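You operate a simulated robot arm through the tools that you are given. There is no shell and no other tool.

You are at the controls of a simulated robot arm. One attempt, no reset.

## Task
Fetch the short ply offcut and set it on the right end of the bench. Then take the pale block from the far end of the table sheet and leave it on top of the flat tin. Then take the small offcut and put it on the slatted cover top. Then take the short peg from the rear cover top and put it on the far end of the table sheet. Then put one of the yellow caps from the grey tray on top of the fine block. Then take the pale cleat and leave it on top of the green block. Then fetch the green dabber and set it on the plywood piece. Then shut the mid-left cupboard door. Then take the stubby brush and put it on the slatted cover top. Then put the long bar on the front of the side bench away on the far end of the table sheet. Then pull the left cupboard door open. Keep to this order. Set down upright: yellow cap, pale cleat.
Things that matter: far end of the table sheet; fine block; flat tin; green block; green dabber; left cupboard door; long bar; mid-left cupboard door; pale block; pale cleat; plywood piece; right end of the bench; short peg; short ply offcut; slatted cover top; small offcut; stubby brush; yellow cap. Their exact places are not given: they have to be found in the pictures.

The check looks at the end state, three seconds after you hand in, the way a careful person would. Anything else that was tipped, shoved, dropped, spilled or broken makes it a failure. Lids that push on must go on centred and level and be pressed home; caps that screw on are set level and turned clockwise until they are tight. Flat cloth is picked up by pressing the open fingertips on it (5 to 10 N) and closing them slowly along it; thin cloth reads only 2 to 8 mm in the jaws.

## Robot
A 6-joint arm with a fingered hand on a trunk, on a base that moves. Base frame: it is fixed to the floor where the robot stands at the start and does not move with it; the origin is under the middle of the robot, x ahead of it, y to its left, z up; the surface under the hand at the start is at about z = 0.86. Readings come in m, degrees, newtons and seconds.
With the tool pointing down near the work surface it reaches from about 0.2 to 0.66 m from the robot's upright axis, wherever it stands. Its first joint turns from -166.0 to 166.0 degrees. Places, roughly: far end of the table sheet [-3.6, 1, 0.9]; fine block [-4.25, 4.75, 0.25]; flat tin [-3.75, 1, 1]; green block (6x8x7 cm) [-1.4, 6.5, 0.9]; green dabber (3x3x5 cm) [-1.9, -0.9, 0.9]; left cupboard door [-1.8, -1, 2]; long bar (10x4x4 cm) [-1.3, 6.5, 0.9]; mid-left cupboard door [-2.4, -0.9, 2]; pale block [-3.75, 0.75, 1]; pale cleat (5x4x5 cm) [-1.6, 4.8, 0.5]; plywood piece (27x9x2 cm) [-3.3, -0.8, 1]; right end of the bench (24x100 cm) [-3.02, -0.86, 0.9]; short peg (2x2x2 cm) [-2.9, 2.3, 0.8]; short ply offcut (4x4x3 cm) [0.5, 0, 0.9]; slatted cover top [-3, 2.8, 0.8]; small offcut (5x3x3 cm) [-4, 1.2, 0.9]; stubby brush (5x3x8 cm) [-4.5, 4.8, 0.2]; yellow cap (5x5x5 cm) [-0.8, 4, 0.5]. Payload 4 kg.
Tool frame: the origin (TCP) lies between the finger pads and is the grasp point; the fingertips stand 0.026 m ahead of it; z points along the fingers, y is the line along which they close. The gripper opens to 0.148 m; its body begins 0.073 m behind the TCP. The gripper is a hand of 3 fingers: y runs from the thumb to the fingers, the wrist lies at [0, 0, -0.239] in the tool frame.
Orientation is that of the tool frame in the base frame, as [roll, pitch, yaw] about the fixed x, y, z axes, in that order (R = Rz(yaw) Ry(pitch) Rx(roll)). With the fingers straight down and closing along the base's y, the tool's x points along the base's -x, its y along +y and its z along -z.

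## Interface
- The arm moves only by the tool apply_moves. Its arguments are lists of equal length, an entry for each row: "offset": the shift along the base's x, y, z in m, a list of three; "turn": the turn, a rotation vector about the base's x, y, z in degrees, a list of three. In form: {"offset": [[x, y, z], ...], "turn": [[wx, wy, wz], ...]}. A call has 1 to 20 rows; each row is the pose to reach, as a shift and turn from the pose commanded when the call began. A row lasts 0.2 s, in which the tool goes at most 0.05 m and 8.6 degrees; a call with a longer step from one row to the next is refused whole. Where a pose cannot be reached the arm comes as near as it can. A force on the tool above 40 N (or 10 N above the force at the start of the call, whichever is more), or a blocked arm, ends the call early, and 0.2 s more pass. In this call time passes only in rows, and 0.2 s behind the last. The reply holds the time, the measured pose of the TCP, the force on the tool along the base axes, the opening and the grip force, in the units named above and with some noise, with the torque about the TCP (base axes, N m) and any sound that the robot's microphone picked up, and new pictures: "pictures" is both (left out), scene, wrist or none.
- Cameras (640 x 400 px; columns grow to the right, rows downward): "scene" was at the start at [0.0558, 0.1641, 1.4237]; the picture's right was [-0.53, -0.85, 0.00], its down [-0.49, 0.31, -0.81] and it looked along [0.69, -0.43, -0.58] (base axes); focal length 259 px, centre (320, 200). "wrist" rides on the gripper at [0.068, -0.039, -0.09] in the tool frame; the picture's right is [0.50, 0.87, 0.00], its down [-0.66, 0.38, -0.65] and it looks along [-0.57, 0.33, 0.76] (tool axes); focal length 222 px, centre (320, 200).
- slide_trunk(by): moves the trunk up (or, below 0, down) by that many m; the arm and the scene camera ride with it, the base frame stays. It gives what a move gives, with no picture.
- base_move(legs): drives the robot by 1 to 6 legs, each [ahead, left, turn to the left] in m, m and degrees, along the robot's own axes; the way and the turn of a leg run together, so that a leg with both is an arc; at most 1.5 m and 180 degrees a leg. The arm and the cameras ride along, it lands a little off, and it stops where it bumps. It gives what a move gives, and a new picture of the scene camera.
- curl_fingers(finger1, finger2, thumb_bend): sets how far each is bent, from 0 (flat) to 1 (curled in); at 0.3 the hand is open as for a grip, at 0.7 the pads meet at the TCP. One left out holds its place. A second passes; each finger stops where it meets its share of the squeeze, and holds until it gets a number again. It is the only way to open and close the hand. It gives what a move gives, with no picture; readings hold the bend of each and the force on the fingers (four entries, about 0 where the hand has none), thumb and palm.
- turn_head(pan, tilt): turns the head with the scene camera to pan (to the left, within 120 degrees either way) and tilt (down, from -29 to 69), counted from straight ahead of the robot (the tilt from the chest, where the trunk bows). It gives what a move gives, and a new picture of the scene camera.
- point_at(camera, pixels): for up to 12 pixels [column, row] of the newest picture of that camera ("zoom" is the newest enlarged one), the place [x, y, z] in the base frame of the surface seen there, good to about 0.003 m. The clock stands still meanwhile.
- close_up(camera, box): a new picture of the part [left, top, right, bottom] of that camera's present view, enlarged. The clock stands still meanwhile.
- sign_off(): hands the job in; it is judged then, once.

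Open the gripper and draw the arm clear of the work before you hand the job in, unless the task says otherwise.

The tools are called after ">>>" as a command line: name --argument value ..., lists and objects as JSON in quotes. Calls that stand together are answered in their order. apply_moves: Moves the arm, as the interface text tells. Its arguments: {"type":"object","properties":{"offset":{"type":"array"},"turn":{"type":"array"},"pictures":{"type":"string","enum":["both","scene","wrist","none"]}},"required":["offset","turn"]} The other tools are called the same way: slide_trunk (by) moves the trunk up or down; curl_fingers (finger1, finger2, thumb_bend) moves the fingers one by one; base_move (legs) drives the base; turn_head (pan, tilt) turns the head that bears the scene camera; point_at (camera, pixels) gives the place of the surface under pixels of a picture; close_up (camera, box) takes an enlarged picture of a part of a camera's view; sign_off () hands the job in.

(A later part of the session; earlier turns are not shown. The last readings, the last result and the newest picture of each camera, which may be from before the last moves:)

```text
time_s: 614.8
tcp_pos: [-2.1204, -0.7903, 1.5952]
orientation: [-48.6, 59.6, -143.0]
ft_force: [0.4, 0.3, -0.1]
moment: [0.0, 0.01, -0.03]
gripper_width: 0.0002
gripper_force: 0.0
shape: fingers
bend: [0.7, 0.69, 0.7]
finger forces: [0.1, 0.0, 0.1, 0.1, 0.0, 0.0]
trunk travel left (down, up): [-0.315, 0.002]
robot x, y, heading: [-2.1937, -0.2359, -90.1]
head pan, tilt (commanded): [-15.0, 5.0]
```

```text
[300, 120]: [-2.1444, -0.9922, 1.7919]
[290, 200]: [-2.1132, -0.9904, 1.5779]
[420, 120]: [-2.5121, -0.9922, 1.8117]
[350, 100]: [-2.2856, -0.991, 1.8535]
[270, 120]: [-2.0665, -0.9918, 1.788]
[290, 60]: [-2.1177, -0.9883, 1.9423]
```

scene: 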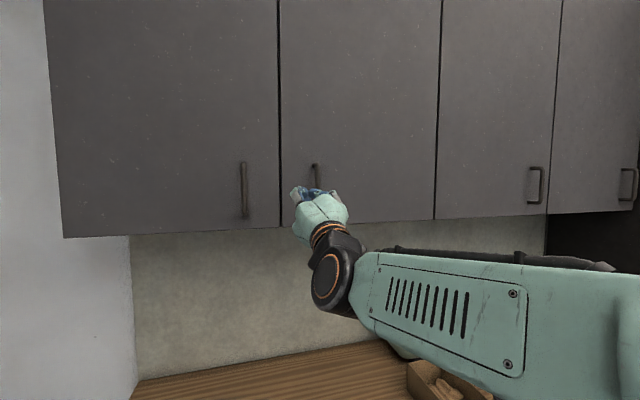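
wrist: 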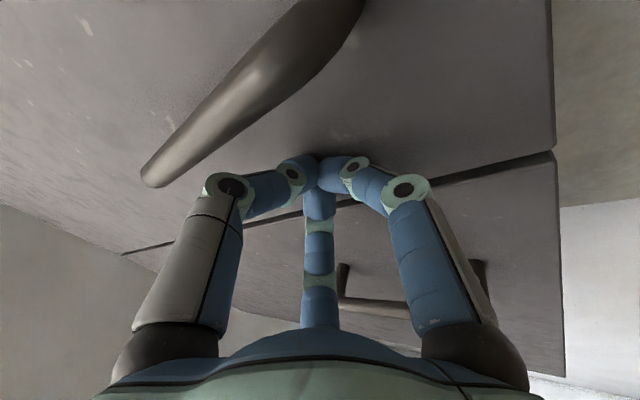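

The door lies flush at y≈-0.991: shut. Now I draw the hand back and turn it down again for the next fetch.

>>> apply_moves --offset '[[-0.03, 0.04, 0], [-0.06, 0.08, 0], [-0.085, 0.123, 0], [-0.085, 0.123, -0.023], [-0.085, 0.123, -0.046], [-0.085, 0.123, -0.069], [-0.085, 0.123, -0.092], [-0.085, 0.123, -0.115], [-0.085, 0.123, -0.138], [-0.085, 0.123, -0.161], [-0.085, 0.123, -0.184], [-0.085, 0.123, -0.207], [-0.085, 0.123, -0.23], [-0.085, 0.123, -0.253], [-0.085, 0.123, -0.276], [-0.085, 0.123, -0.3]]' --turn '[[0, 0, 0], [0, 0, 0], [0, 0, 0], [8.4, 0, 0], [16.8, 0, 0], [25.2, 0, 0], [33.6, 0, 0], [42, 0, 0], [50.4, 0, 0], [58.8, 0, 0], [67.2, 0, 0], [75.6, 0, 0], [84, 0, 0], [92.4, 0, 0], [100.8, 0, 0], [109.2, 0, 0]]'

```text
time_s: 618.2
tcp_pos: [-2.2241, -0.6637, 1.2781]
orientation: [168.7, 9.6, 112.9]
ft_force: [-0.1, -0.1, -0.5]
moment: [0.04, 0.02, 0.01]
gripper_width: 0.0
gripper_force: 0.0
shape: fingers
bend: [0.7, 0.69, 0.7]
finger forces: [0.1, 0.0, 0.1, 0.1, 0.1, 0.0]
out of reach, approached as far as the arm can: row 6, 7, 8, 9, 10, 11, 12, 13, 14, 15, 16
trunk travel left (down, up): [-0.315, 0.002]
robot x, y, heading: [-2.1931, -0.2422, -90.0]
head pan, tilt (commanded): [-15.0, 5.0]
```

scene: 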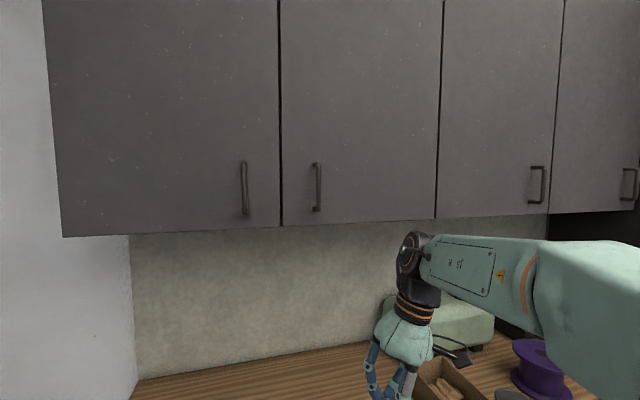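
wrist: 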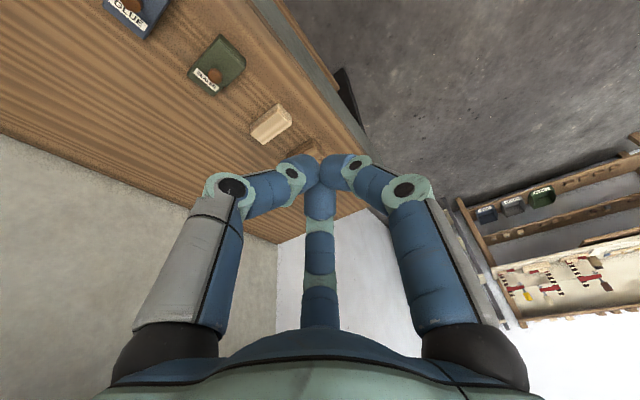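

The reverse path flipped the forearm roll (the label side now faces the camera), so the hand is stuck 14° off vertical. I go up again with a sideways lean to unwind it, watching the forearm face.

>>> apply_moves --offset '[[0, 0, 0.02], [0, 0, 0.04], [0, 0, 0.06], [0, 0, 0.08], [0, 0, 0.1], [0, 0, 0.12]]' --turn '[[-7.5, -2.7, 0], [-15, -5.5, 0], [-22.6, -8.2, 0], [-30, -10.9, 0], [-37.6, -13.7, 0], [-45, -16.4, 0]]' --pictures "scene"

```text
time_s: 619.6
tcp_pos: [-2.2257, -0.6601, 1.4]
orientation: [172.7, 57.8, 115.5]
ft_force: [-1.5, -0.1, -0.6]
moment: [0.02, 0.0, -0.01]
gripper_width: 0.0
gripper_force: 0.2
shape: fingers
bend: [0.7, 0.69, 0.7]
finger forces: [0.0, 0.0, 0.0, 0.0, 0.1, 0.0]
trunk travel left (down, up): [-0.315, 0.002]
robot x, y, heading: [-2.1938, -0.2392, -90.1]
head pan, tilt (commanded): [-15.0, 5.0]
```

scene: 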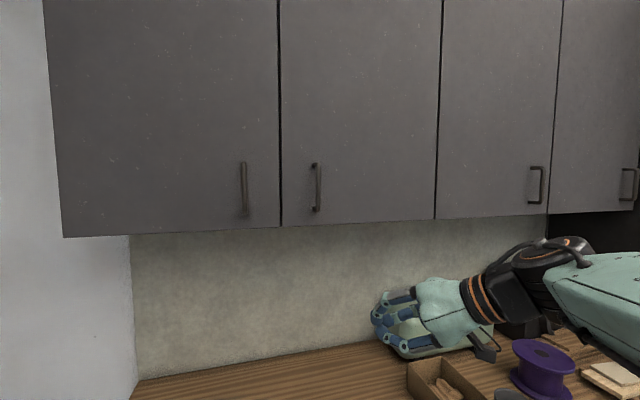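

No flags so far; the tool points forward-left. I continue the tilt up past the forearm direction with this lean.

>>> apply_moves --offset '[[0, 0, 0.02], [0, 0, 0.04], [0, 0, 0.06], [0, 0, 0.08], [0, 0, 0.1], [0, 0, 0.12], [0, 0, 0.14]]' --turn '[[-6.6, -4.5, 0], [-13.3, -9, 0], [-19.9, -13.4, 0], [-26.6, -17.9, 0], [-33.2, -22.4, 0], [-39.8, -26.9, 0], [-46.5, -31.4, 0]]' --pictures "scene"

```text
time_s: 621.2
tcp_pos: [-2.2262, -0.6603, 1.5386]
orientation: [10.2, 65.5, -44.6]
ft_force: [-0.5, -0.3, 0.6]
moment: [-0.01, -0.03, 0.0]
gripper_width: 0.0
gripper_force: 0.0
shape: fingers
bend: [0.7, 0.69, 0.7]
finger forces: [0.0, 0.0, 0.0, 0.0, 0.1, 0.0]
trunk travel left (down, up): [-0.315, 0.002]
robot x, y, heading: [-2.1937, -0.2403, -90.0]
head pan, tilt (commanded): [-15.0, 5.0]
```

scene: 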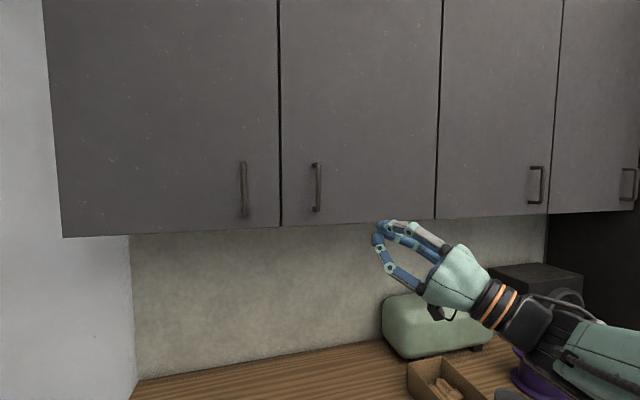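

Tool now points up-left. To get through the wrist's straight position without flipping, I first align it exactly in the arm's plane (tool toward -y, 24° up, TCP x≈-2.248).

>>> apply_moves --offset '[[-0.004, 0, 0.002], [-0.009, 0.001, 0.003], [-0.013, 0.001, 0.005], [-0.018, 0.002, 0.007], [-0.0222, 0.002, 0.008]]' --turn '[[0, 0, -6.84], [0, 0, -13.7], [0, 0, -20.5], [0, 0, -27.4], [0, 0, -34.2]]' --pictures "scene"

```text
time_s: 622.4
tcp_pos: [-2.2484, -0.6592, 1.5466]
orientation: [10.5, 65.6, -78.8]
ft_force: [-0.1, -0.5, 0.8]
moment: [0.04, -0.02, 0.01]
gripper_width: 0.0
gripper_force: 0.0
shape: fingers
bend: [0.7, 0.69, 0.7]
finger forces: [0.0, 0.0, 0.0, 0.0, 0.1, 0.0]
trunk travel left (down, up): [-0.315, 0.002]
robot x, y, heading: [-2.1963, -0.2387, -90.0]
head pan, tilt (commanded): [-15.0, 5.0]
```

scene: 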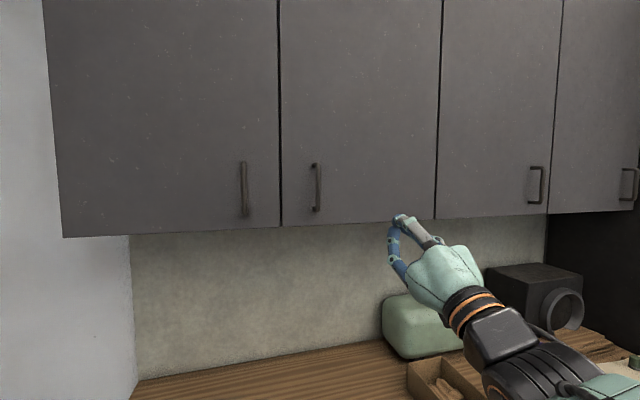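

Now in plane. I rotate the tool straight down through the forearm's direction, keeping the wrist in place.

>>> apply_moves --offset '[[0, -0.0117, -0.031], [0, -0.0187, -0.064], [0, -0.021, -0.097], [0, -0.0187, -0.13], [0, -0.0117, -0.163], [0, 0, -0.194], [0, 0.0153, -0.2237], [0, 0.035, -0.251]]' --turn '[[8, 0, 0], [16, 0, 0], [24, 0, 0], [32, 0, 0], [40, 0, 0], [48, 0, 0], [56, 0, 0], [64, 0, 0]]' --pictures "scene"

```text
time_s: 624.2
tcp_pos: [-2.2479, -0.6246, 1.2962]
orientation: [174.7, 49.8, 82.8]
ft_force: [0.2, -0.6, 0.3]
moment: [0.01, -0.02, -0.01]
gripper_width: 0.0002
gripper_force: 0.0
shape: fingers
bend: [0.7, 0.69, 0.7]
finger forces: [0.1, 0.1, 0.1, 0.0, 0.1, 0.0]
trunk travel left (down, up): [-0.315, 0.002]
robot x, y, heading: [-2.1914, -0.2396, -90.0]
head pan, tilt (commanded): [-15.0, 5.0]
```

scene: 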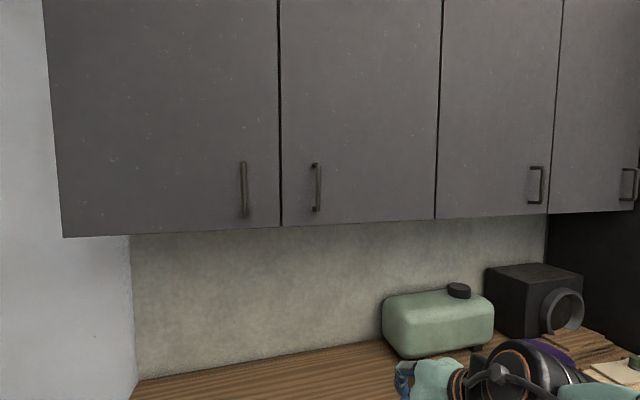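

No flags. I continue to vertical.

>>> apply_moves --offset '[[0, 0.023, -0.024], [0, 0.0494, -0.044], [0, 0.078, -0.061], [0, 0.109, -0.0733], [0, 0.1415, -0.0814], [0, 0.175, -0.085], [0, 0.183, -0.085]]' --turn '[[8, 0, 0], [16, 0, 0], [24, 0, 0], [32, 0, 0], [40, 0, 0], [48, 0, 0], [50, 0, 0]]' --pictures "scene"

>>> turn_head --pan -15 --tilt 35

```text
time_s: 625.8
tcp_pos: [-2.2748, -0.4353, 1.1785]
orientation: [170.5, 7.5, 84.8]
ft_force: [0.1, 0.1, -0.2]
moment: [0.0, -0.02, 0.02]
gripper_width: 0.0
gripper_force: 0.1
shape: fingers
bend: [0.7, 0.69, 0.7]
finger forces: [0.1, 0.1, 0.0, 0.1, 0.0, 0.0]
out of reach, approached as far as the arm can: row 3, 4, 5, 6, 7
trunk travel left (down, up): [-0.315, 0.002]
robot x, y, heading: [-2.1928, -0.2408, -90.0]
head pan, tilt (commanded): [-15.0, 5.0]
```

scene: 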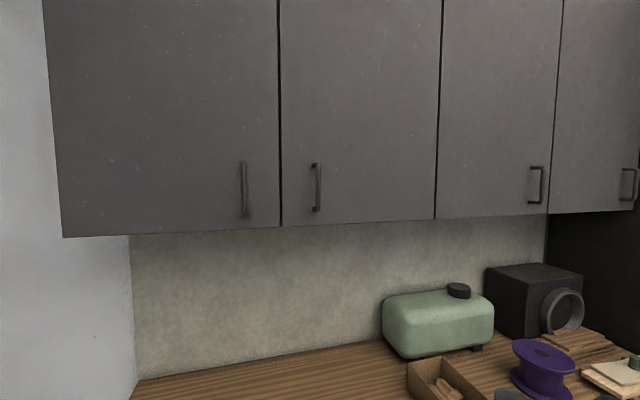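

```text
time_s: 626.8
tcp_pos: [-2.2747, -0.4361, 1.179]
orientation: [170.4, 7.6, 84.8]
ft_force: [-0.3, -0.6, 0.0]
moment: [-0.05, -0.01, -0.02]
gripper_width: 0.0
gripper_force: 0.1
shape: fingers
bend: [0.7, 0.69, 0.7]
finger forces: [0.1, 0.0, 0.0, 0.1, 0.0, 0.0]
trunk travel left (down, up): [-0.315, 0.002]
robot x, y, heading: [-2.1953, -0.2417, -90.0]
head pan, tilt (commanded): [-15.0, 35.0]
```

scene: 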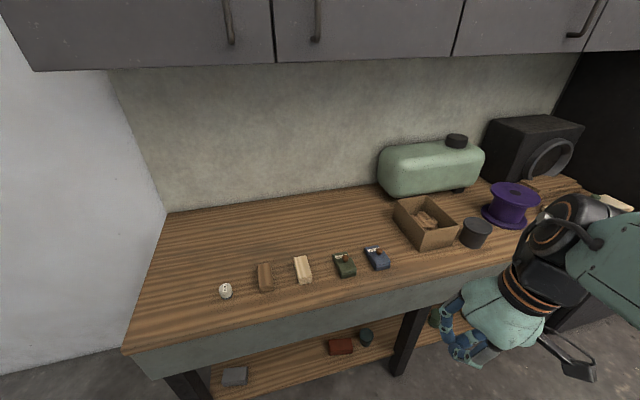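

The pose is very near the body now, which may be why it flags. I move the hand out to 0.42 m ahead while levelling it, and see whether vertical is reachable.

>>> apply_moves --offset '[[0.005, -0.04, 0.01], [0.01, -0.08, 0.02], [0.015, -0.12, 0.03], [0.02, -0.16, 0.04], [0.026, -0.2, 0.05], [0.026, -0.224, 0.05]]' --turn '[[0, 0, 0], [0, 0, 0], [2, 2.2, 0], [4, 4.4, 0], [6, 6.6, 0], [8.4, 8.9, 0]]'

```text
time_s: 628.2
tcp_pos: [-2.2639, -0.6488, 1.1982]
orientation: [167.3, 4.7, 85.0]
ft_force: [0.5, -0.5, 0.1]
moment: [0.05, 0.03, 0.02]
gripper_width: 0.0
gripper_force: 0.2
shape: fingers
bend: [0.7, 0.69, 0.7]
finger forces: [0.0, 0.1, 0.0, 0.0, 0.1, 0.0]
out of reach, approached as far as the arm can: row 2, 3, 4, 5, 6
trunk travel left (down, up): [-0.315, 0.002]
robot x, y, heading: [-2.1989, -0.2454, -89.7]
head pan, tilt (commanded): [-15.0, 35.0]
```

scene: 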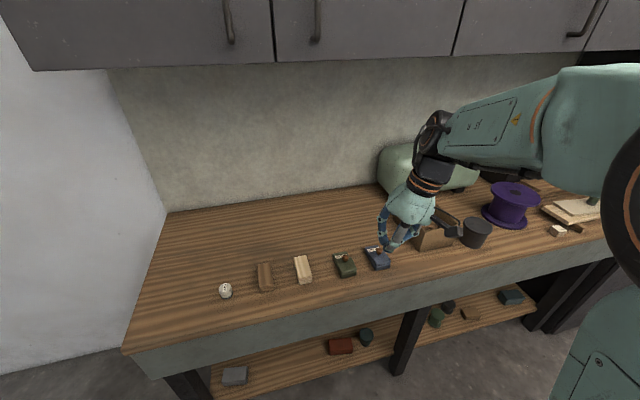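
wrist: 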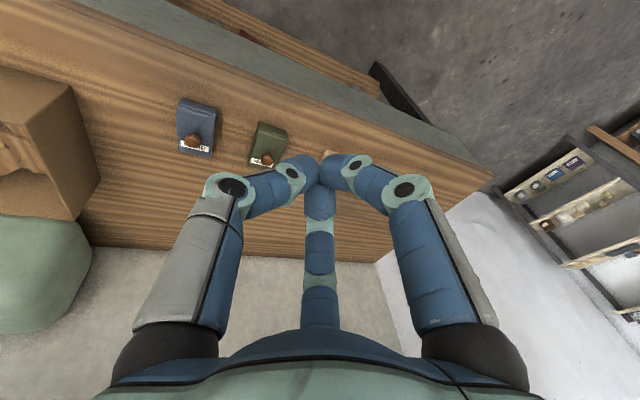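

Still the label side: the earlier pass was off-plane (the arm's plane is radial through my axis, x≈-2.194). I back the base 0.15 m, go up via the left lean again, and will then come down exactly in the radial plane.

>>> base_move --legs '[[-0.15, 0, 0]]'

>>> apply_moves --offset '[[0.005, 0, 0.033], [0.01, 0, 0.066], [0.015, 0, 0.1], [0.02, 0, 0.133], [0.025, 0, 0.166], [0.03, 0, 0.2], [0.035, 0, 0.22], [0.04, 0, 0.24], [0.045, 0, 0.26], [0.05, 0, 0.28], [0.055, 0, 0.3], [0.06, 0, 0.32]]' --turn '[[-7.5, -2.7, 0], [-15, -5.5, 0], [-22.6, -8.2, 0], [-30, -10.9, 0], [-37.6, -13.7, 0], [-45, -16.4, 0], [-52, -19, 0], [-59.5, -21.6, 0], [-67, -24.3, 0], [-74.5, -27, 0], [-82, -29.7, 0], [-89.5, -32.4, 0]]'

```text
time_s: 629.5
tcp_pos: [-2.264, -0.4996, 1.1995]
orientation: [167.3, 4.7, 84.9]
ft_force: [-0.6, 0.3, -0.4]
moment: [-0.04, 0.02, -0.01]
gripper_width: 0.0
gripper_force: 0.0
shape: fingers
bend: [0.7, 0.69, 0.7]
finger forces: [0.1, 0.1, 0.0, 0.0, 0.0, 0.0]
trunk travel left (down, up): [-0.315, 0.002]
robot x, y, heading: [-2.1941, -0.0902, -89.8]
head pan, tilt (commanded): [-15.0, 35.0]
```

scene: 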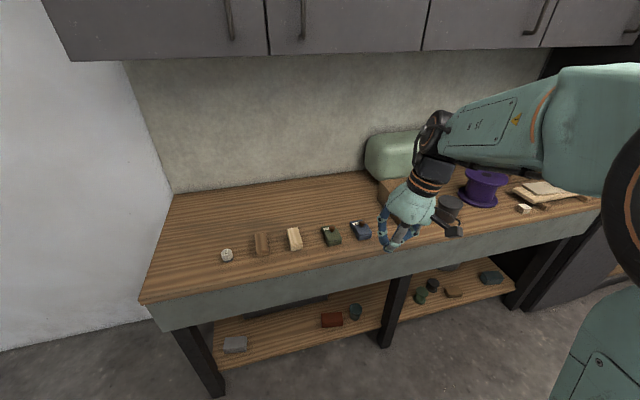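

```text
time_s: 632.1
tcp_pos: [-2.2033, -0.4998, 1.5202]
orientation: [55.9, 63.1, -1.4]
ft_force: [0.2, -0.6, -0.7]
moment: [0.02, 0.0, 0.0]
gripper_width: 0.0
gripper_force: 0.0
shape: fingers
bend: [0.7, 0.69, 0.7]
finger forces: [0.0, 0.1, 0.0, 0.0, 0.0, 0.0]
trunk travel left (down, up): [-0.315, 0.002]
robot x, y, heading: [-2.1959, -0.0913, -89.9]
head pan, tilt (commanded): [-15.0, 35.0]
```

scene: 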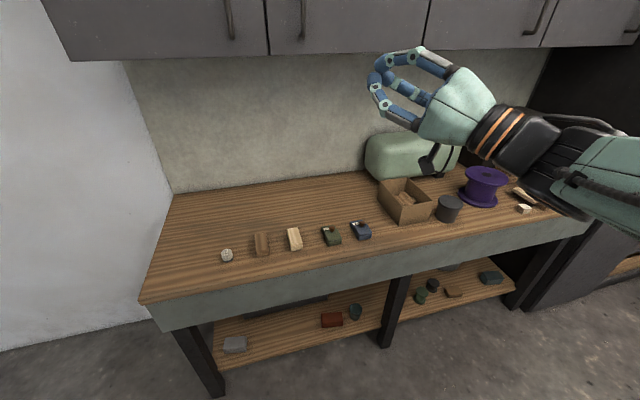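
wrist: 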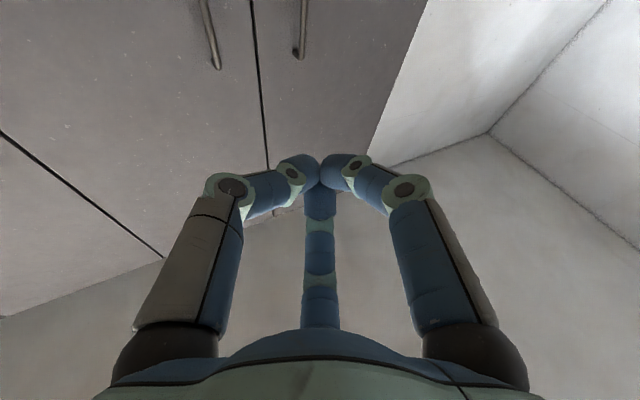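

Tool points forward-left, 15° up, no flags. I now turn it exactly to -y in the radial plane (TCP x = robot x) and raise it 15° more.

>>> apply_moves --offset '[[0.002, -0.025, 0.003], [0.004, -0.05, 0.005], [0.006, -0.075, 0.008], [0.008, -0.098, 0.01]]' --turn '[[0, 0, -7.4], [0, 0, -14.8], [0, 0, -22.2], [0, 0, -29.7]]' --pictures "none"

>>> apply_moves --offset '[[0, 0, 0.01], [0, 0, 0.02]]' --turn '[[-7.5, 0, 0], [-15, 0, 0]]'

```text
time_s: 633.1
tcp_pos: [-2.1941, -0.599, 1.5293]
orientation: [56.4, 63.3, -30.4]
ft_force: [0.5, 0.4, 0.2]
moment: [0.01, -0.04, 0.0]
gripper_width: 0.0
gripper_force: 0.1
shape: fingers
bend: [0.7, 0.69, 0.7]
finger forces: [0.1, 0.0, 0.1, 0.0, 0.0, 0.0]
trunk travel left (down, up): [-0.315, 0.002]
robot x, y, heading: [-2.1942, -0.0944, -90.0]
head pan, tilt (commanded): [-15.0, 35.0]
```

```text
time_s: 633.8
tcp_pos: [-2.1965, -0.5989, 1.5489]
orientation: [34.3, 53.3, -49.6]
ft_force: [-1.1, -0.6, -0.3]
moment: [0.03, 0.0, 0.01]
gripper_width: 0.0
gripper_force: 0.1
shape: fingers
bend: [0.7, 0.69, 0.7]
finger forces: [0.0, 0.0, 0.0, 0.0, 0.1, 0.1]
trunk travel left (down, up): [-0.315, 0.002]
robot x, y, heading: [-2.193, -0.0946, -89.8]
head pan, tilt (commanded): [-15.0, 35.0]
```

scene: 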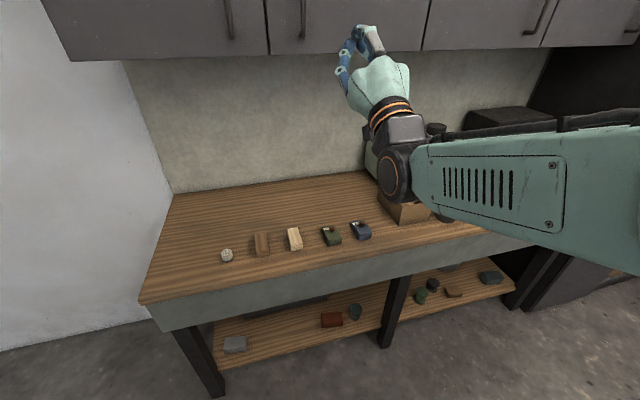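
wrist: 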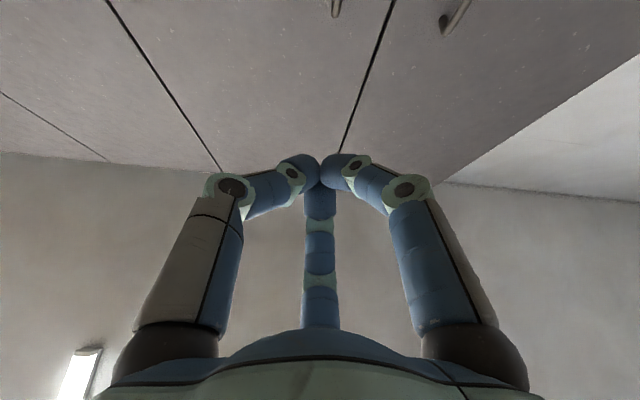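

The vents side is visible again and the tool is exactly in plane, 30° up. I rotate it down through the straight wrist in this plane.

>>> apply_moves --offset '[[0.002, -0.0152, -0.032], [0.002, -0.0254, -0.0659], [0.002, -0.0306, -0.1009], [0.002, -0.0305, -0.1363], [0.002, -0.0252, -0.1714], [0.002, -0.0147, -0.2052], [0.002, 0.0006, -0.2371]]' --turn '[[8.5, 0, 0], [17, 0, 0], [25.5, 0, 0], [34, 0, 0], [42.5, 0, 0], [51, 0, 0], [59.5, 0, 0]]'

```text
time_s: 635.4
tcp_pos: [-2.1947, -0.596, 1.3129]
orientation: [146.1, 52.8, 50.1]
ft_force: [0.0, -0.5, 0.8]
moment: [0.02, 0.02, -0.01]
gripper_width: 0.0
gripper_force: 0.0
shape: fingers
bend: [0.7, 0.69, 0.7]
finger forces: [0.0, 0.1, 0.1, 0.0, 0.1, 0.1]
trunk travel left (down, up): [-0.315, 0.002]
robot x, y, heading: [-2.1947, -0.089, -89.9]
head pan, tilt (commanded): [-15.0, 35.0]
```

scene: 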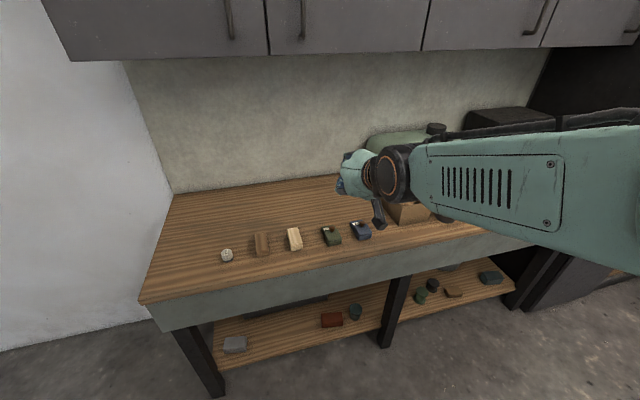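
wrist: 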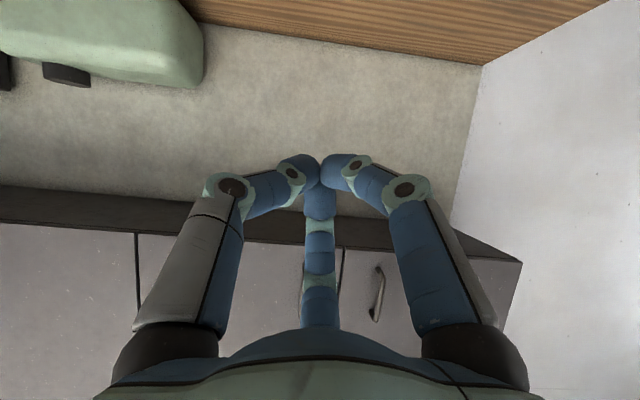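

The wrist passed through and the vents side stays visible. I continue to vertical.

>>> apply_moves --offset '[[0, 0.0199, -0.0293], [0, 0.0439, -0.0554], [0, 0.0715, -0.0776], [0, 0.1021, -0.0955], [0, 0.1349, -0.1087], [0, 0.1694, -0.1169], [0, 0.2047, -0.1199]]' --turn '[[8.5, 0, 0], [17, 0, 0], [25.5, 0, 0], [34, 0, 0], [42.5, 0, 0], [51, 0, 0], [59.8, 0, 0]]'

```text
refused: row 7 steps farther than a row can; nothing moved
```

>>> apply_moves --offset '[[0, 0.0199, -0.0293], [0, 0.0439, -0.0554], [0, 0.0715, -0.0776], [0, 0.1021, -0.0955], [0, 0.1349, -0.1087], [0, 0.1694, -0.1169], [0, 0.2047, -0.1199]]' --turn '[[8.5, 0, 0], [17, 0, 0], [25.5, 0, 0], [34, 0, 0], [42.5, 0, 0], [51, 0, 0], [59.5, 0, 0]]'

```text
time_s: 637.0
tcp_pos: [-2.193, -0.392, 1.1907]
orientation: [179.7, 0.3, 67.2]
ft_force: [-0.2, 0.2, -0.6]
moment: [0.01, -0.04, -0.02]
gripper_width: 0.0
gripper_force: 0.1
shape: fingers
bend: [0.7, 0.69, 0.7]
finger forces: [0.0, 0.0, 0.0, 0.1, 0.1, 0.0]
trunk travel left (down, up): [-0.315, 0.002]
robot x, y, heading: [-2.198, -0.0939, -89.8]
head pan, tilt (commanded): [-15.0, 35.0]
```

scene: 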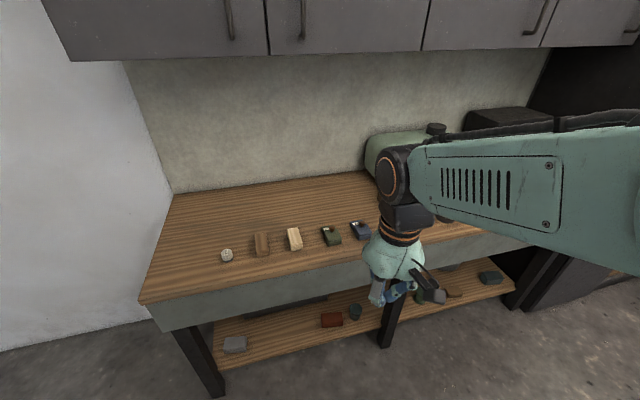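
wrist: 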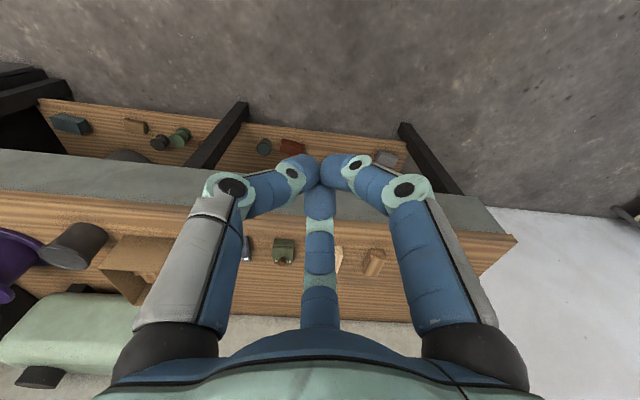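

The hand is back in its normal posture, vertical at 0.3 m ahead. Next the stubby brush; I drive out of the corridor, round the cart's near end and through the passage to the port aisle.

>>> base_move --legs '[[0, 1.15, 0], [0, 0, 180], [1.0, 0, 0], [0.77, 0, 0], [0, 0, 90]]'

```text
time_s: 666.9
tcp_pos: [-1.36, 1.6831, 1.1919]
orientation: [179.7, 0.5, -22.7]
ft_force: [0.1, -0.3, 0.1]
moment: [0.05, 0.02, -0.02]
gripper_width: 0.0
gripper_force: 0.0
shape: fingers
bend: [0.7, 0.69, 0.7]
finger forces: [0.0, 0.0, 0.0, 0.0, 0.1, 0.1]
trunk travel left (down, up): [-0.315, 0.002]
robot x, y, heading: [-1.0567, 1.6829, -179.7]
head pan, tilt (commanded): [-15.0, 35.0]
```

scene: 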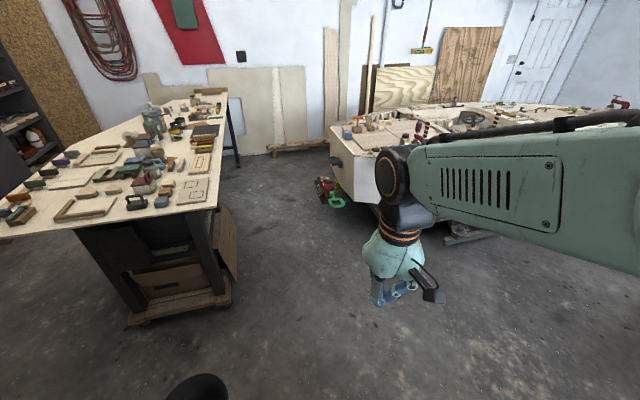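

I drive through the passage to x≈-4.0 and turn right to look up the port aisle.

>>> base_move --legs '[[1.45, 0.01, 0], [1.48, 0, 0], [0, 0, -90]]'

>>> turn_head --pan 10 --tilt 30

```text
time_s: 684.9
tcp_pos: [-4.0145, 1.9778, 1.1901]
orientation: [179.7, 0.5, -112.4]
ft_force: [-0.9, 0.6, -0.5]
moment: [0.01, 0.01, -0.02]
gripper_width: 0.0001
gripper_force: 0.0
shape: fingers
bend: [0.7, 0.69, 0.7]
finger forces: [0.1, 0.0, 0.1, 0.0, 0.0, 0.1]
trunk travel left (down, up): [-0.315, 0.002]
robot x, y, heading: [-4.0122, 1.6762, 90.1]
head pan, tilt (commanded): [-15.0, 35.0]
```

scene: 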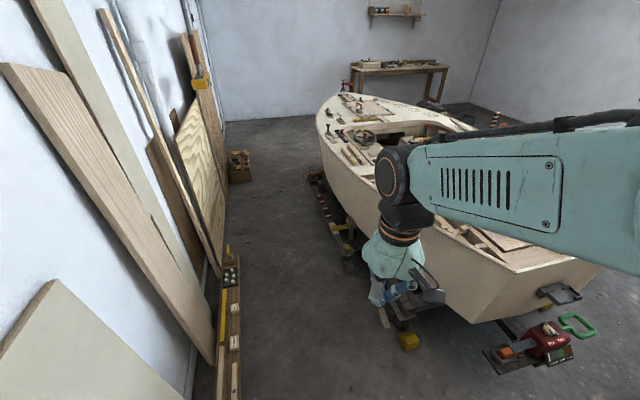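

```text
time_s: 685.8
tcp_pos: [-4.0144, 1.9789, 1.1914]
orientation: [179.7, 0.4, -112.4]
ft_force: [-0.5, 0.1, -0.8]
moment: [0.0, -0.01, 0.0]
gripper_width: 0.0
gripper_force: 0.2
shape: fingers
bend: [0.7, 0.69, 0.7]
finger forces: [0.0, 0.0, 0.1, 0.1, 0.0, 0.0]
trunk travel left (down, up): [-0.315, 0.002]
robot x, y, heading: [-4.0106, 1.6751, 90.3]
head pan, tilt (commanded): [10.0, 30.0]
```

scene: 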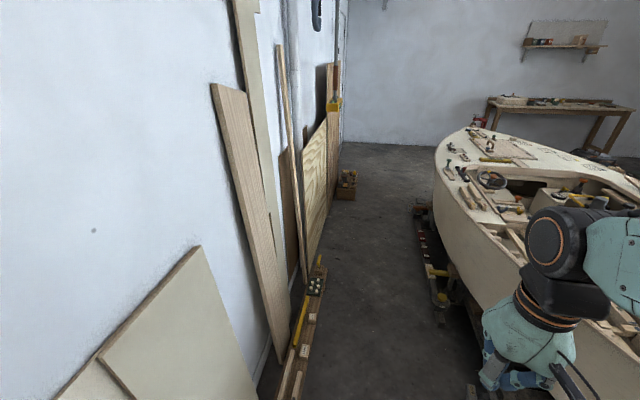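

I measure the aisle's width at several points: ledge edge (325,275),(305,360), trolley (440,297),(430,265),(420,208) and stand (346,195).

>>> point_at --camera "scene" --pixels '[[326, 272], [308, 345], [440, 300], [432, 270], [418, 230], [417, 205], [346, 195], [355, 200], [330, 250], [380, 250], [350, 220], [430, 330]]'

```text
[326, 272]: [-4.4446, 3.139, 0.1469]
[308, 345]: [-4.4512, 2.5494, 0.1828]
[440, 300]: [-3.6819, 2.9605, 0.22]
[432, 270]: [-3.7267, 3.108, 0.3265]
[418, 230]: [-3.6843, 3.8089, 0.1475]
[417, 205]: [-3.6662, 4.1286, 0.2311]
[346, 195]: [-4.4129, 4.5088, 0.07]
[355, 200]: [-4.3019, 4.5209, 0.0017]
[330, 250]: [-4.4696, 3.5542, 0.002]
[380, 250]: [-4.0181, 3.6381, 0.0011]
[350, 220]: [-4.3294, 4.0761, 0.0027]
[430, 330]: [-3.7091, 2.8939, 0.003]
```

The aisle is 0.70 m wide; I keep to its middle at x≈-4.08 and then swing out to (-3.88,4.80) by the stand.

>>> base_move --legs '[[0.925, 0.065, 0]]'

>>> base_move --legs '[[0.7, 0, 0]]'

```text
time_s: 690.7
tcp_pos: [-4.0838, 2.9105, 1.1923]
orientation: [179.7, 0.5, -112.6]
ft_force: [-0.9, 0.4, 0.6]
moment: [-0.02, -0.01, 0.02]
gripper_width: 0.0
gripper_force: 0.1
shape: fingers
bend: [0.7, 0.69, 0.7]
finger forces: [0.0, 0.0, 0.1, 0.0, 0.0, 0.1]
trunk travel left (down, up): [-0.315, 0.002]
robot x, y, heading: [-4.0784, 2.6072, 89.9]
head pan, tilt (commanded): [10.0, 30.0]
```

scene: 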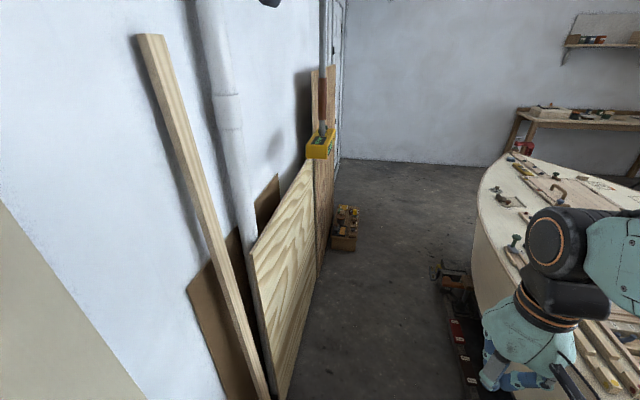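

```text
time_s: 694.5
tcp_pos: [-4.0853, 3.6067, 1.1924]
orientation: [179.7, 0.4, -112.5]
ft_force: [0.8, -0.4, -0.3]
moment: [0.04, 0.01, 0.0]
gripper_width: 0.0
gripper_force: 0.0
shape: fingers
bend: [0.7, 0.69, 0.7]
finger forces: [0.0, 0.0, 0.1, 0.1, 0.1, 0.0]
trunk travel left (down, up): [-0.315, 0.002]
robot x, y, heading: [-4.0828, 3.306, 90.0]
head pan, tilt (commanded): [10.0, 30.0]
```

scene: 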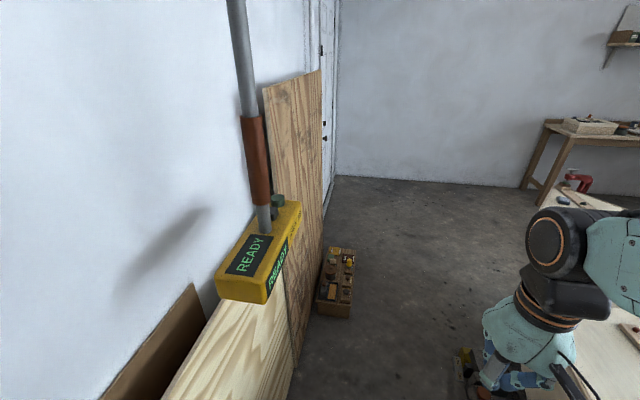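

A hanging yellow pendant is close at (255,265). I measure where it hangs before going on.

>>> point_at --camera "scene" --pixels '[[255, 285], [285, 215], [230, 280], [300, 200], [263, 215], [335, 290], [300, 150], [255, 150]]'

```text
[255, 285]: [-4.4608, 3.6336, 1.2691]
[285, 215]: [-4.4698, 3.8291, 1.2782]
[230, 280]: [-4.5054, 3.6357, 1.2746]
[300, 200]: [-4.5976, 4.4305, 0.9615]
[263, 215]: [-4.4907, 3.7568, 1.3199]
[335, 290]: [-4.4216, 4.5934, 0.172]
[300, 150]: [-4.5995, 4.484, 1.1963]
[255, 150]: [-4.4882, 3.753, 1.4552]
```

The pendant hangs at x≈-4.46, leaving 0.2 m to my head at x≈-4.06. I go on, drifting slightly to the right.

>>> base_move --legs '[[0.78, -0.03, 0], [0.35, -0.09, 0], [0.37, -0.08, 0]]'

>>> base_move --legs '[[0, 0, 90]]'

>>> slide_trunk --by -0.31

>>> turn_head --pan 0 --tilt 60

```text
time_s: 702.6
tcp_pos: [-3.9048, 5.1057, 1.1917]
orientation: [179.7, 0.5, -111.9]
ft_force: [-0.6, -0.2, 0.3]
moment: [0.0, 0.0, -0.03]
gripper_width: 0.0
gripper_force: 0.1
shape: fingers
bend: [0.7, 0.69, 0.7]
finger forces: [0.0, 0.1, 0.1, 0.0, 0.0, 0.0]
trunk travel left (down, up): [-0.315, 0.002]
robot x, y, heading: [-3.9004, 4.801, 90.9]
head pan, tilt (commanded): [10.0, 30.0]
```

scene: 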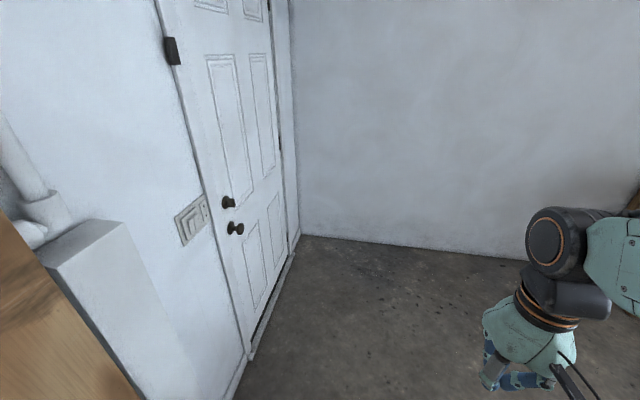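

```text
time_s: 706.8
tcp_pos: [-4.2011, 4.8031, 1.1905]
orientation: [179.7, 0.5, -23.1]
ft_force: [-0.4, -0.8, -0.2]
moment: [0.0, -0.02, -0.01]
gripper_width: 0.0
gripper_force: 0.1
shape: fingers
bend: [0.7, 0.69, 0.7]
finger forces: [0.0, 0.0, 0.0, 0.0, 0.1, 0.0]
trunk travel left (down, up): [-0.315, 0.002]
robot x, y, heading: [-3.8981, 4.8069, 179.7]
head pan, tilt (commanded): [10.0, 30.0]
```

scene: 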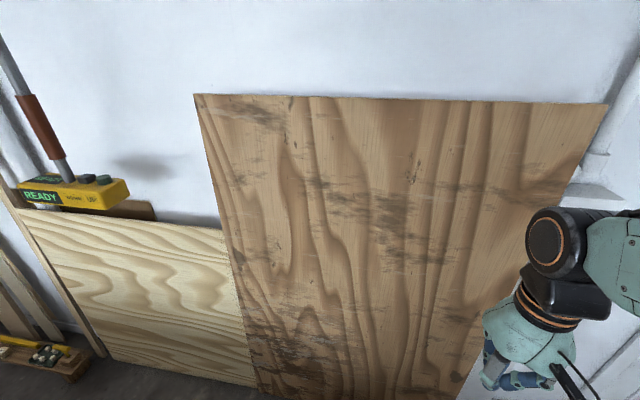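

```text
time_s: 709.9
tcp_pos: [-4.2001, 4.8045, 0.8809]
orientation: [179.7, 0.5, -23.2]
ft_force: [0.0, 0.9, -0.3]
moment: [0.02, 0.01, -0.01]
gripper_width: 0.0
gripper_force: 0.0
shape: fingers
bend: [0.7, 0.69, 0.7]
finger forces: [0.1, 0.0, 0.0, 0.0, 0.1, 0.0]
trunk travel left (down, up): [-0.005, 0.312]
robot x, y, heading: [-3.8988, 4.8052, 179.7]
head pan, tilt (commanded): [10.0, 30.0]
```

```text
time_s: 710.9
tcp_pos: [-4.2016, 4.8046, 0.882]
orientation: [179.7, 0.5, -23.1]
ft_force: [-0.7, 0.8, 0.1]
moment: [0.01, 0.03, 0.01]
gripper_width: 0.0
gripper_force: 0.0
shape: fingers
bend: [0.7, 0.69, 0.7]
finger forces: [0.1, 0.0, 0.0, 0.0, 0.1, 0.1]
trunk travel left (down, up): [-0.005, 0.312]
robot x, y, heading: [-3.8981, 4.8011, 179.6]
head pan, tilt (commanded): [0.0, 60.0]
```

scene: 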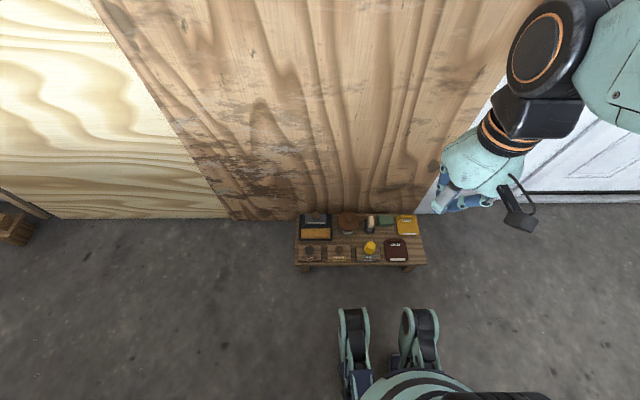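

The cap still stands on FINE (370,247). The brush is at (371,222). I zoom and measure it.

>>> close_up --camera "scene" --box '[330, 200, 426, 260]'

>>> point_at --camera "zoom" --pixels '[[270, 115], [262, 130], [285, 140], [275, 165], [265, 180], [245, 160], [310, 160], [275, 205], [265, 320], [265, 105], [380, 130], [130, 120]]'

```text
6.67 times, centred on (378, 230) of scene
```

zoom: 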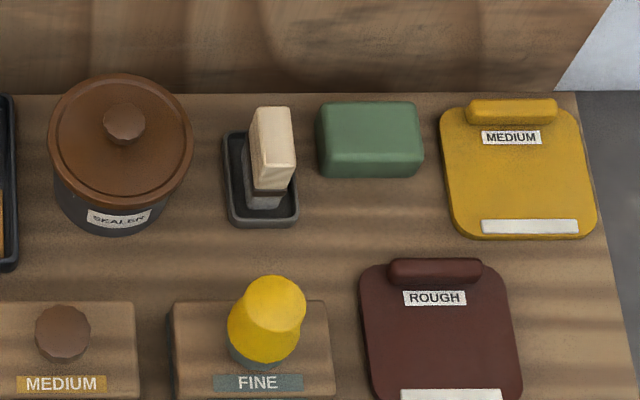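

```text
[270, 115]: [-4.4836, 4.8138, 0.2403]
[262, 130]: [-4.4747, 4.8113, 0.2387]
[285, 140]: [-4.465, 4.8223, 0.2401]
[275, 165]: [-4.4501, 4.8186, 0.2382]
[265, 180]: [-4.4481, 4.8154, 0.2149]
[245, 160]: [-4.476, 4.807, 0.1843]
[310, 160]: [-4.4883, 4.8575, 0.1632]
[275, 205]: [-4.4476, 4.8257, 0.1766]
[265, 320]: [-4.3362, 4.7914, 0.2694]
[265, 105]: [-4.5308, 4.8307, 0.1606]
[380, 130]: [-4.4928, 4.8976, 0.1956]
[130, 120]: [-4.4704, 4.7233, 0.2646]
```

Brush: handle 4.5×2.5 cm, centre ≈(-4.468,4.8165), top z 0.24, standing in a small dish (rim z 0.18). I check the plywood wall's position behind it, then move the base 8 cm nearer.

>>> point_at --camera "scene" --pixels '[[371, 212], [371, 200], [371, 180], [371, 150], [371, 110], [340, 205], [400, 205]]'

>>> base_move --legs '[[0.08, 0, 0]]'

```text
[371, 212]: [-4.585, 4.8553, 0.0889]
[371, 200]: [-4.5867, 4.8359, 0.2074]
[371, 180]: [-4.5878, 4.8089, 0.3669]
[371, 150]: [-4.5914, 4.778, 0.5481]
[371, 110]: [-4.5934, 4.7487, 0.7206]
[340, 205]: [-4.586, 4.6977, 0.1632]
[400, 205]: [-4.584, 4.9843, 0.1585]
```

```text
time_s: 711.9
tcp_pos: [-4.2812, 4.8046, 0.8809]
orientation: [179.6, 0.4, -23.1]
ft_force: [-0.5, -0.4, 0.5]
moment: [0.01, 0.0, 0.01]
gripper_width: 0.0
gripper_force: 0.0
shape: fingers
bend: [0.7, 0.69, 0.7]
finger forces: [0.0, 0.1, 0.0, 0.0, 0.0, 0.0]
trunk travel left (down, up): [-0.005, 0.312]
robot x, y, heading: [-3.9793, 4.8012, 179.6]
head pan, tilt (commanded): [0.0, 60.0]
```

scene: 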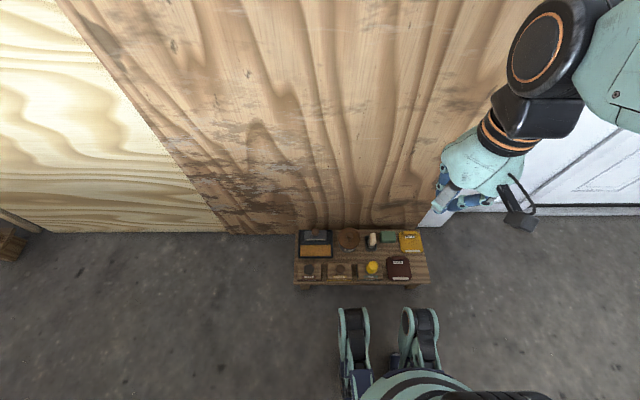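

Plywood face is at x≈-4.586, enough room. I open the fingers to 0.5 and bring the hand above the brush with yaw 30, z≈0.42.

>>> curl_fingers --finger1 0.5 --finger2 0.5 --thumb_bend 0.5

>>> apply_moves --offset '[[-0.0156, 0.001, -0.03], [-0.0312, 0.002, -0.06], [-0.0468, 0.003, -0.095], [-0.0624, 0.004, -0.13], [-0.078, 0.005, -0.165], [-0.0936, 0.006, -0.2], [-0.109, 0.007, -0.24], [-0.125, 0.008, -0.28], [-0.14, 0.009, -0.32], [-0.156, 0.01, -0.36], [-0.172, 0.011, -0.4], [-0.187, 0.012, -0.44], [-0.187, 0.012, -0.46]]' --turn '[[0, 0, 4.4], [0, 0, 8.9], [0, 0, 13.3], [0, 0, 17.7], [0, 0, 22.1], [0, 0, 26.6], [0, 0, 31], [0, 0, 35.4], [0, 0, 39.8], [0, 0, 44.3], [0, 0, 48.7], [0, 0, 53.1], [0, 0, 53.1]]'

>>> close_up --camera "wrist" --box '[220, 30, 420, 155]'

```text
time_s: 712.9
tcp_pos: [-4.2797, 4.8044, 0.8811]
orientation: [179.7, 0.5, -23.1]
ft_force: [0.2, 0.0, 0.1]
moment: [0.0, 0.05, 0.0]
gripper_width: 0.0616
gripper_force: 0.0
shape: fingers
bend: [0.5, 0.5, 0.5]
finger forces: [0.1, 0.0, 0.0, 0.0, 0.0, 0.0]
trunk travel left (down, up): [-0.005, 0.312]
robot x, y, heading: [-3.9799, 4.806, 179.7]
head pan, tilt (commanded): [0.0, 60.0]
```

```text
time_s: 715.7
tcp_pos: [-4.4685, 4.8172, 0.4228]
orientation: [179.7, 0.5, 30.1]
ft_force: [0.2, 0.1, -0.4]
moment: [-0.02, 0.0, 0.02]
gripper_width: 0.0619
gripper_force: 0.0
shape: fingers
bend: [0.5, 0.5, 0.5]
finger forces: [0.0, 0.1, 0.0, 0.0, 0.1, 0.0]
trunk travel left (down, up): [-0.005, 0.312]
robot x, y, heading: [-3.9817, 4.8072, 179.8]
head pan, tilt (commanded): [0.0, 60.0]
```

scene: 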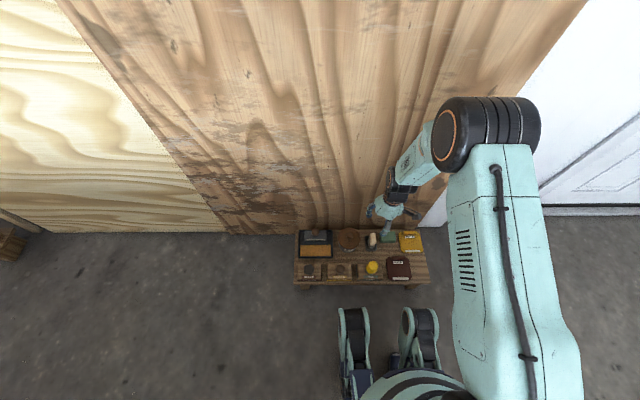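
wrist: 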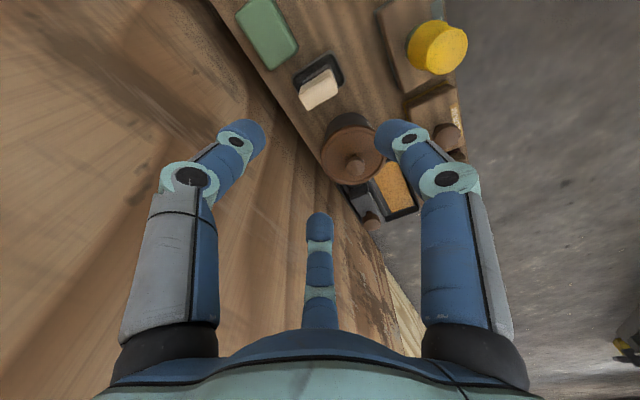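

```text
3.20 times, centred on (320, 92) of wrist
```

zoom: 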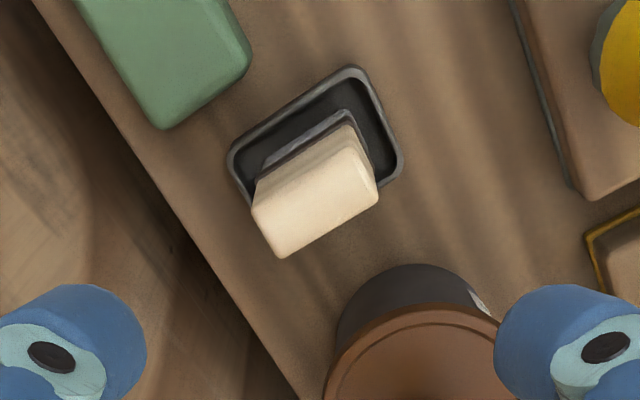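

I measure the handle's top corners, the pot lid edge and sponge edge.

>>> point_at --camera "zoom" --pixels '[[260, 205], [284, 250], [370, 198], [345, 160], [315, 205], [262, 185], [360, 290], [420, 310], [165, 125], [245, 70], [350, 130], [235, 165]]'

```text
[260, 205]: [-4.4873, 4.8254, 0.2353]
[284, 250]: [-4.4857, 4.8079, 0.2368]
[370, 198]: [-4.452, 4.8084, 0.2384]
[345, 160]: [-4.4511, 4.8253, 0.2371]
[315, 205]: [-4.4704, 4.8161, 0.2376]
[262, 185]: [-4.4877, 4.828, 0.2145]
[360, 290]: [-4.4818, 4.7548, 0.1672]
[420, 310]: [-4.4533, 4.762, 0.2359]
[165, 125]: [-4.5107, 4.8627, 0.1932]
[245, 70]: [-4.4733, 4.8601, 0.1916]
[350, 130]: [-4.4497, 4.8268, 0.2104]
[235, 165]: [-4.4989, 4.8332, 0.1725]
```

Handle: x -4.489…-4.450, y 4.806…4.828 – I am centred. I pre-curl the side fingers and descend to z≈0.237.

>>> curl_fingers --finger1 0.52 --finger2 0.56 --thumb_bend 0.57

>>> apply_moves --offset '[[0, 0, -0.04], [0, 0, -0.08], [0, 0, -0.12], [0, 0, -0.15]]' --turn '[[0, 0, 0], [0, 0, 0], [0, 0, 0], [0, 0, 0]]' --pictures "wrist"

>>> close_up --camera "wrist" --box '[200, 70, 440, 220]'

```text
time_s: 716.7
tcp_pos: [-4.4685, 4.8165, 0.421]
orientation: [179.7, 0.4, 30.0]
ft_force: [0.0, 0.5, -0.2]
moment: [-0.01, -0.02, -0.03]
gripper_width: 0.05
gripper_force: 0.0
shape: fingers
bend: [0.52, 0.56, 0.56]
finger forces: [0.0, 0.1, 0.0, 0.1, 0.0, 0.0]
trunk travel left (down, up): [-0.005, 0.312]
robot x, y, heading: [-3.9742, 4.805, 179.8]
head pan, tilt (commanded): [0.0, 60.0]
```

```text
time_s: 717.7
tcp_pos: [-4.4687, 4.8169, 0.2719]
orientation: [179.7, 0.5, 30.0]
ft_force: [0.3, -0.2, -0.4]
moment: [-0.03, -0.02, -0.01]
gripper_width: 0.0496
gripper_force: 0.1
shape: fingers
bend: [0.52, 0.56, 0.56]
finger forces: [0.0, 0.1, 0.1, 0.0, 0.0, 0.0]
trunk travel left (down, up): [-0.005, 0.312]
robot x, y, heading: [-3.9805, 4.8024, 179.6]
head pan, tilt (commanded): [0.0, 60.0]
```

wrist: 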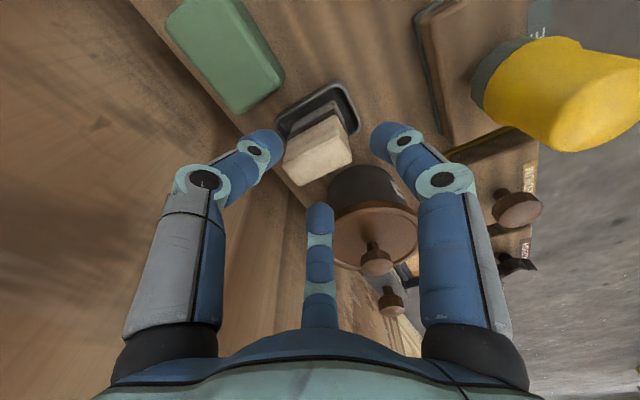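

```text
2.67 times, centred on (320, 145) of wrist
```

zoom: 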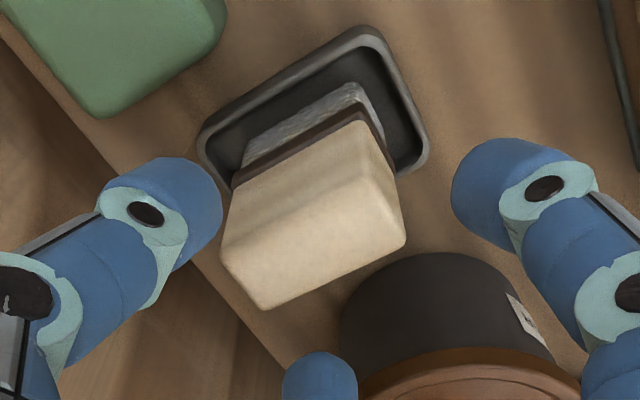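

Finger 2 (bottom, (320,380)) comes near the pot's lid. I measure that gap.

>>> point_at --camera "zoom" --pixels '[[320, 375], [350, 385], [372, 380], [400, 356], [345, 330], [130, 210], [210, 190], [470, 190], [440, 350]]'

```text
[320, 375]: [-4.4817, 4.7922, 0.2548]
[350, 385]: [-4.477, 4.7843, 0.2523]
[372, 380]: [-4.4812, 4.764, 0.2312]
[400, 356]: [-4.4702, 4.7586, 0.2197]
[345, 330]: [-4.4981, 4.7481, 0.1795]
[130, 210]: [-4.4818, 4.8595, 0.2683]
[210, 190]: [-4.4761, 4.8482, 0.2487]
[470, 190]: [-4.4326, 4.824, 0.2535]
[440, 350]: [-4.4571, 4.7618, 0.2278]
```

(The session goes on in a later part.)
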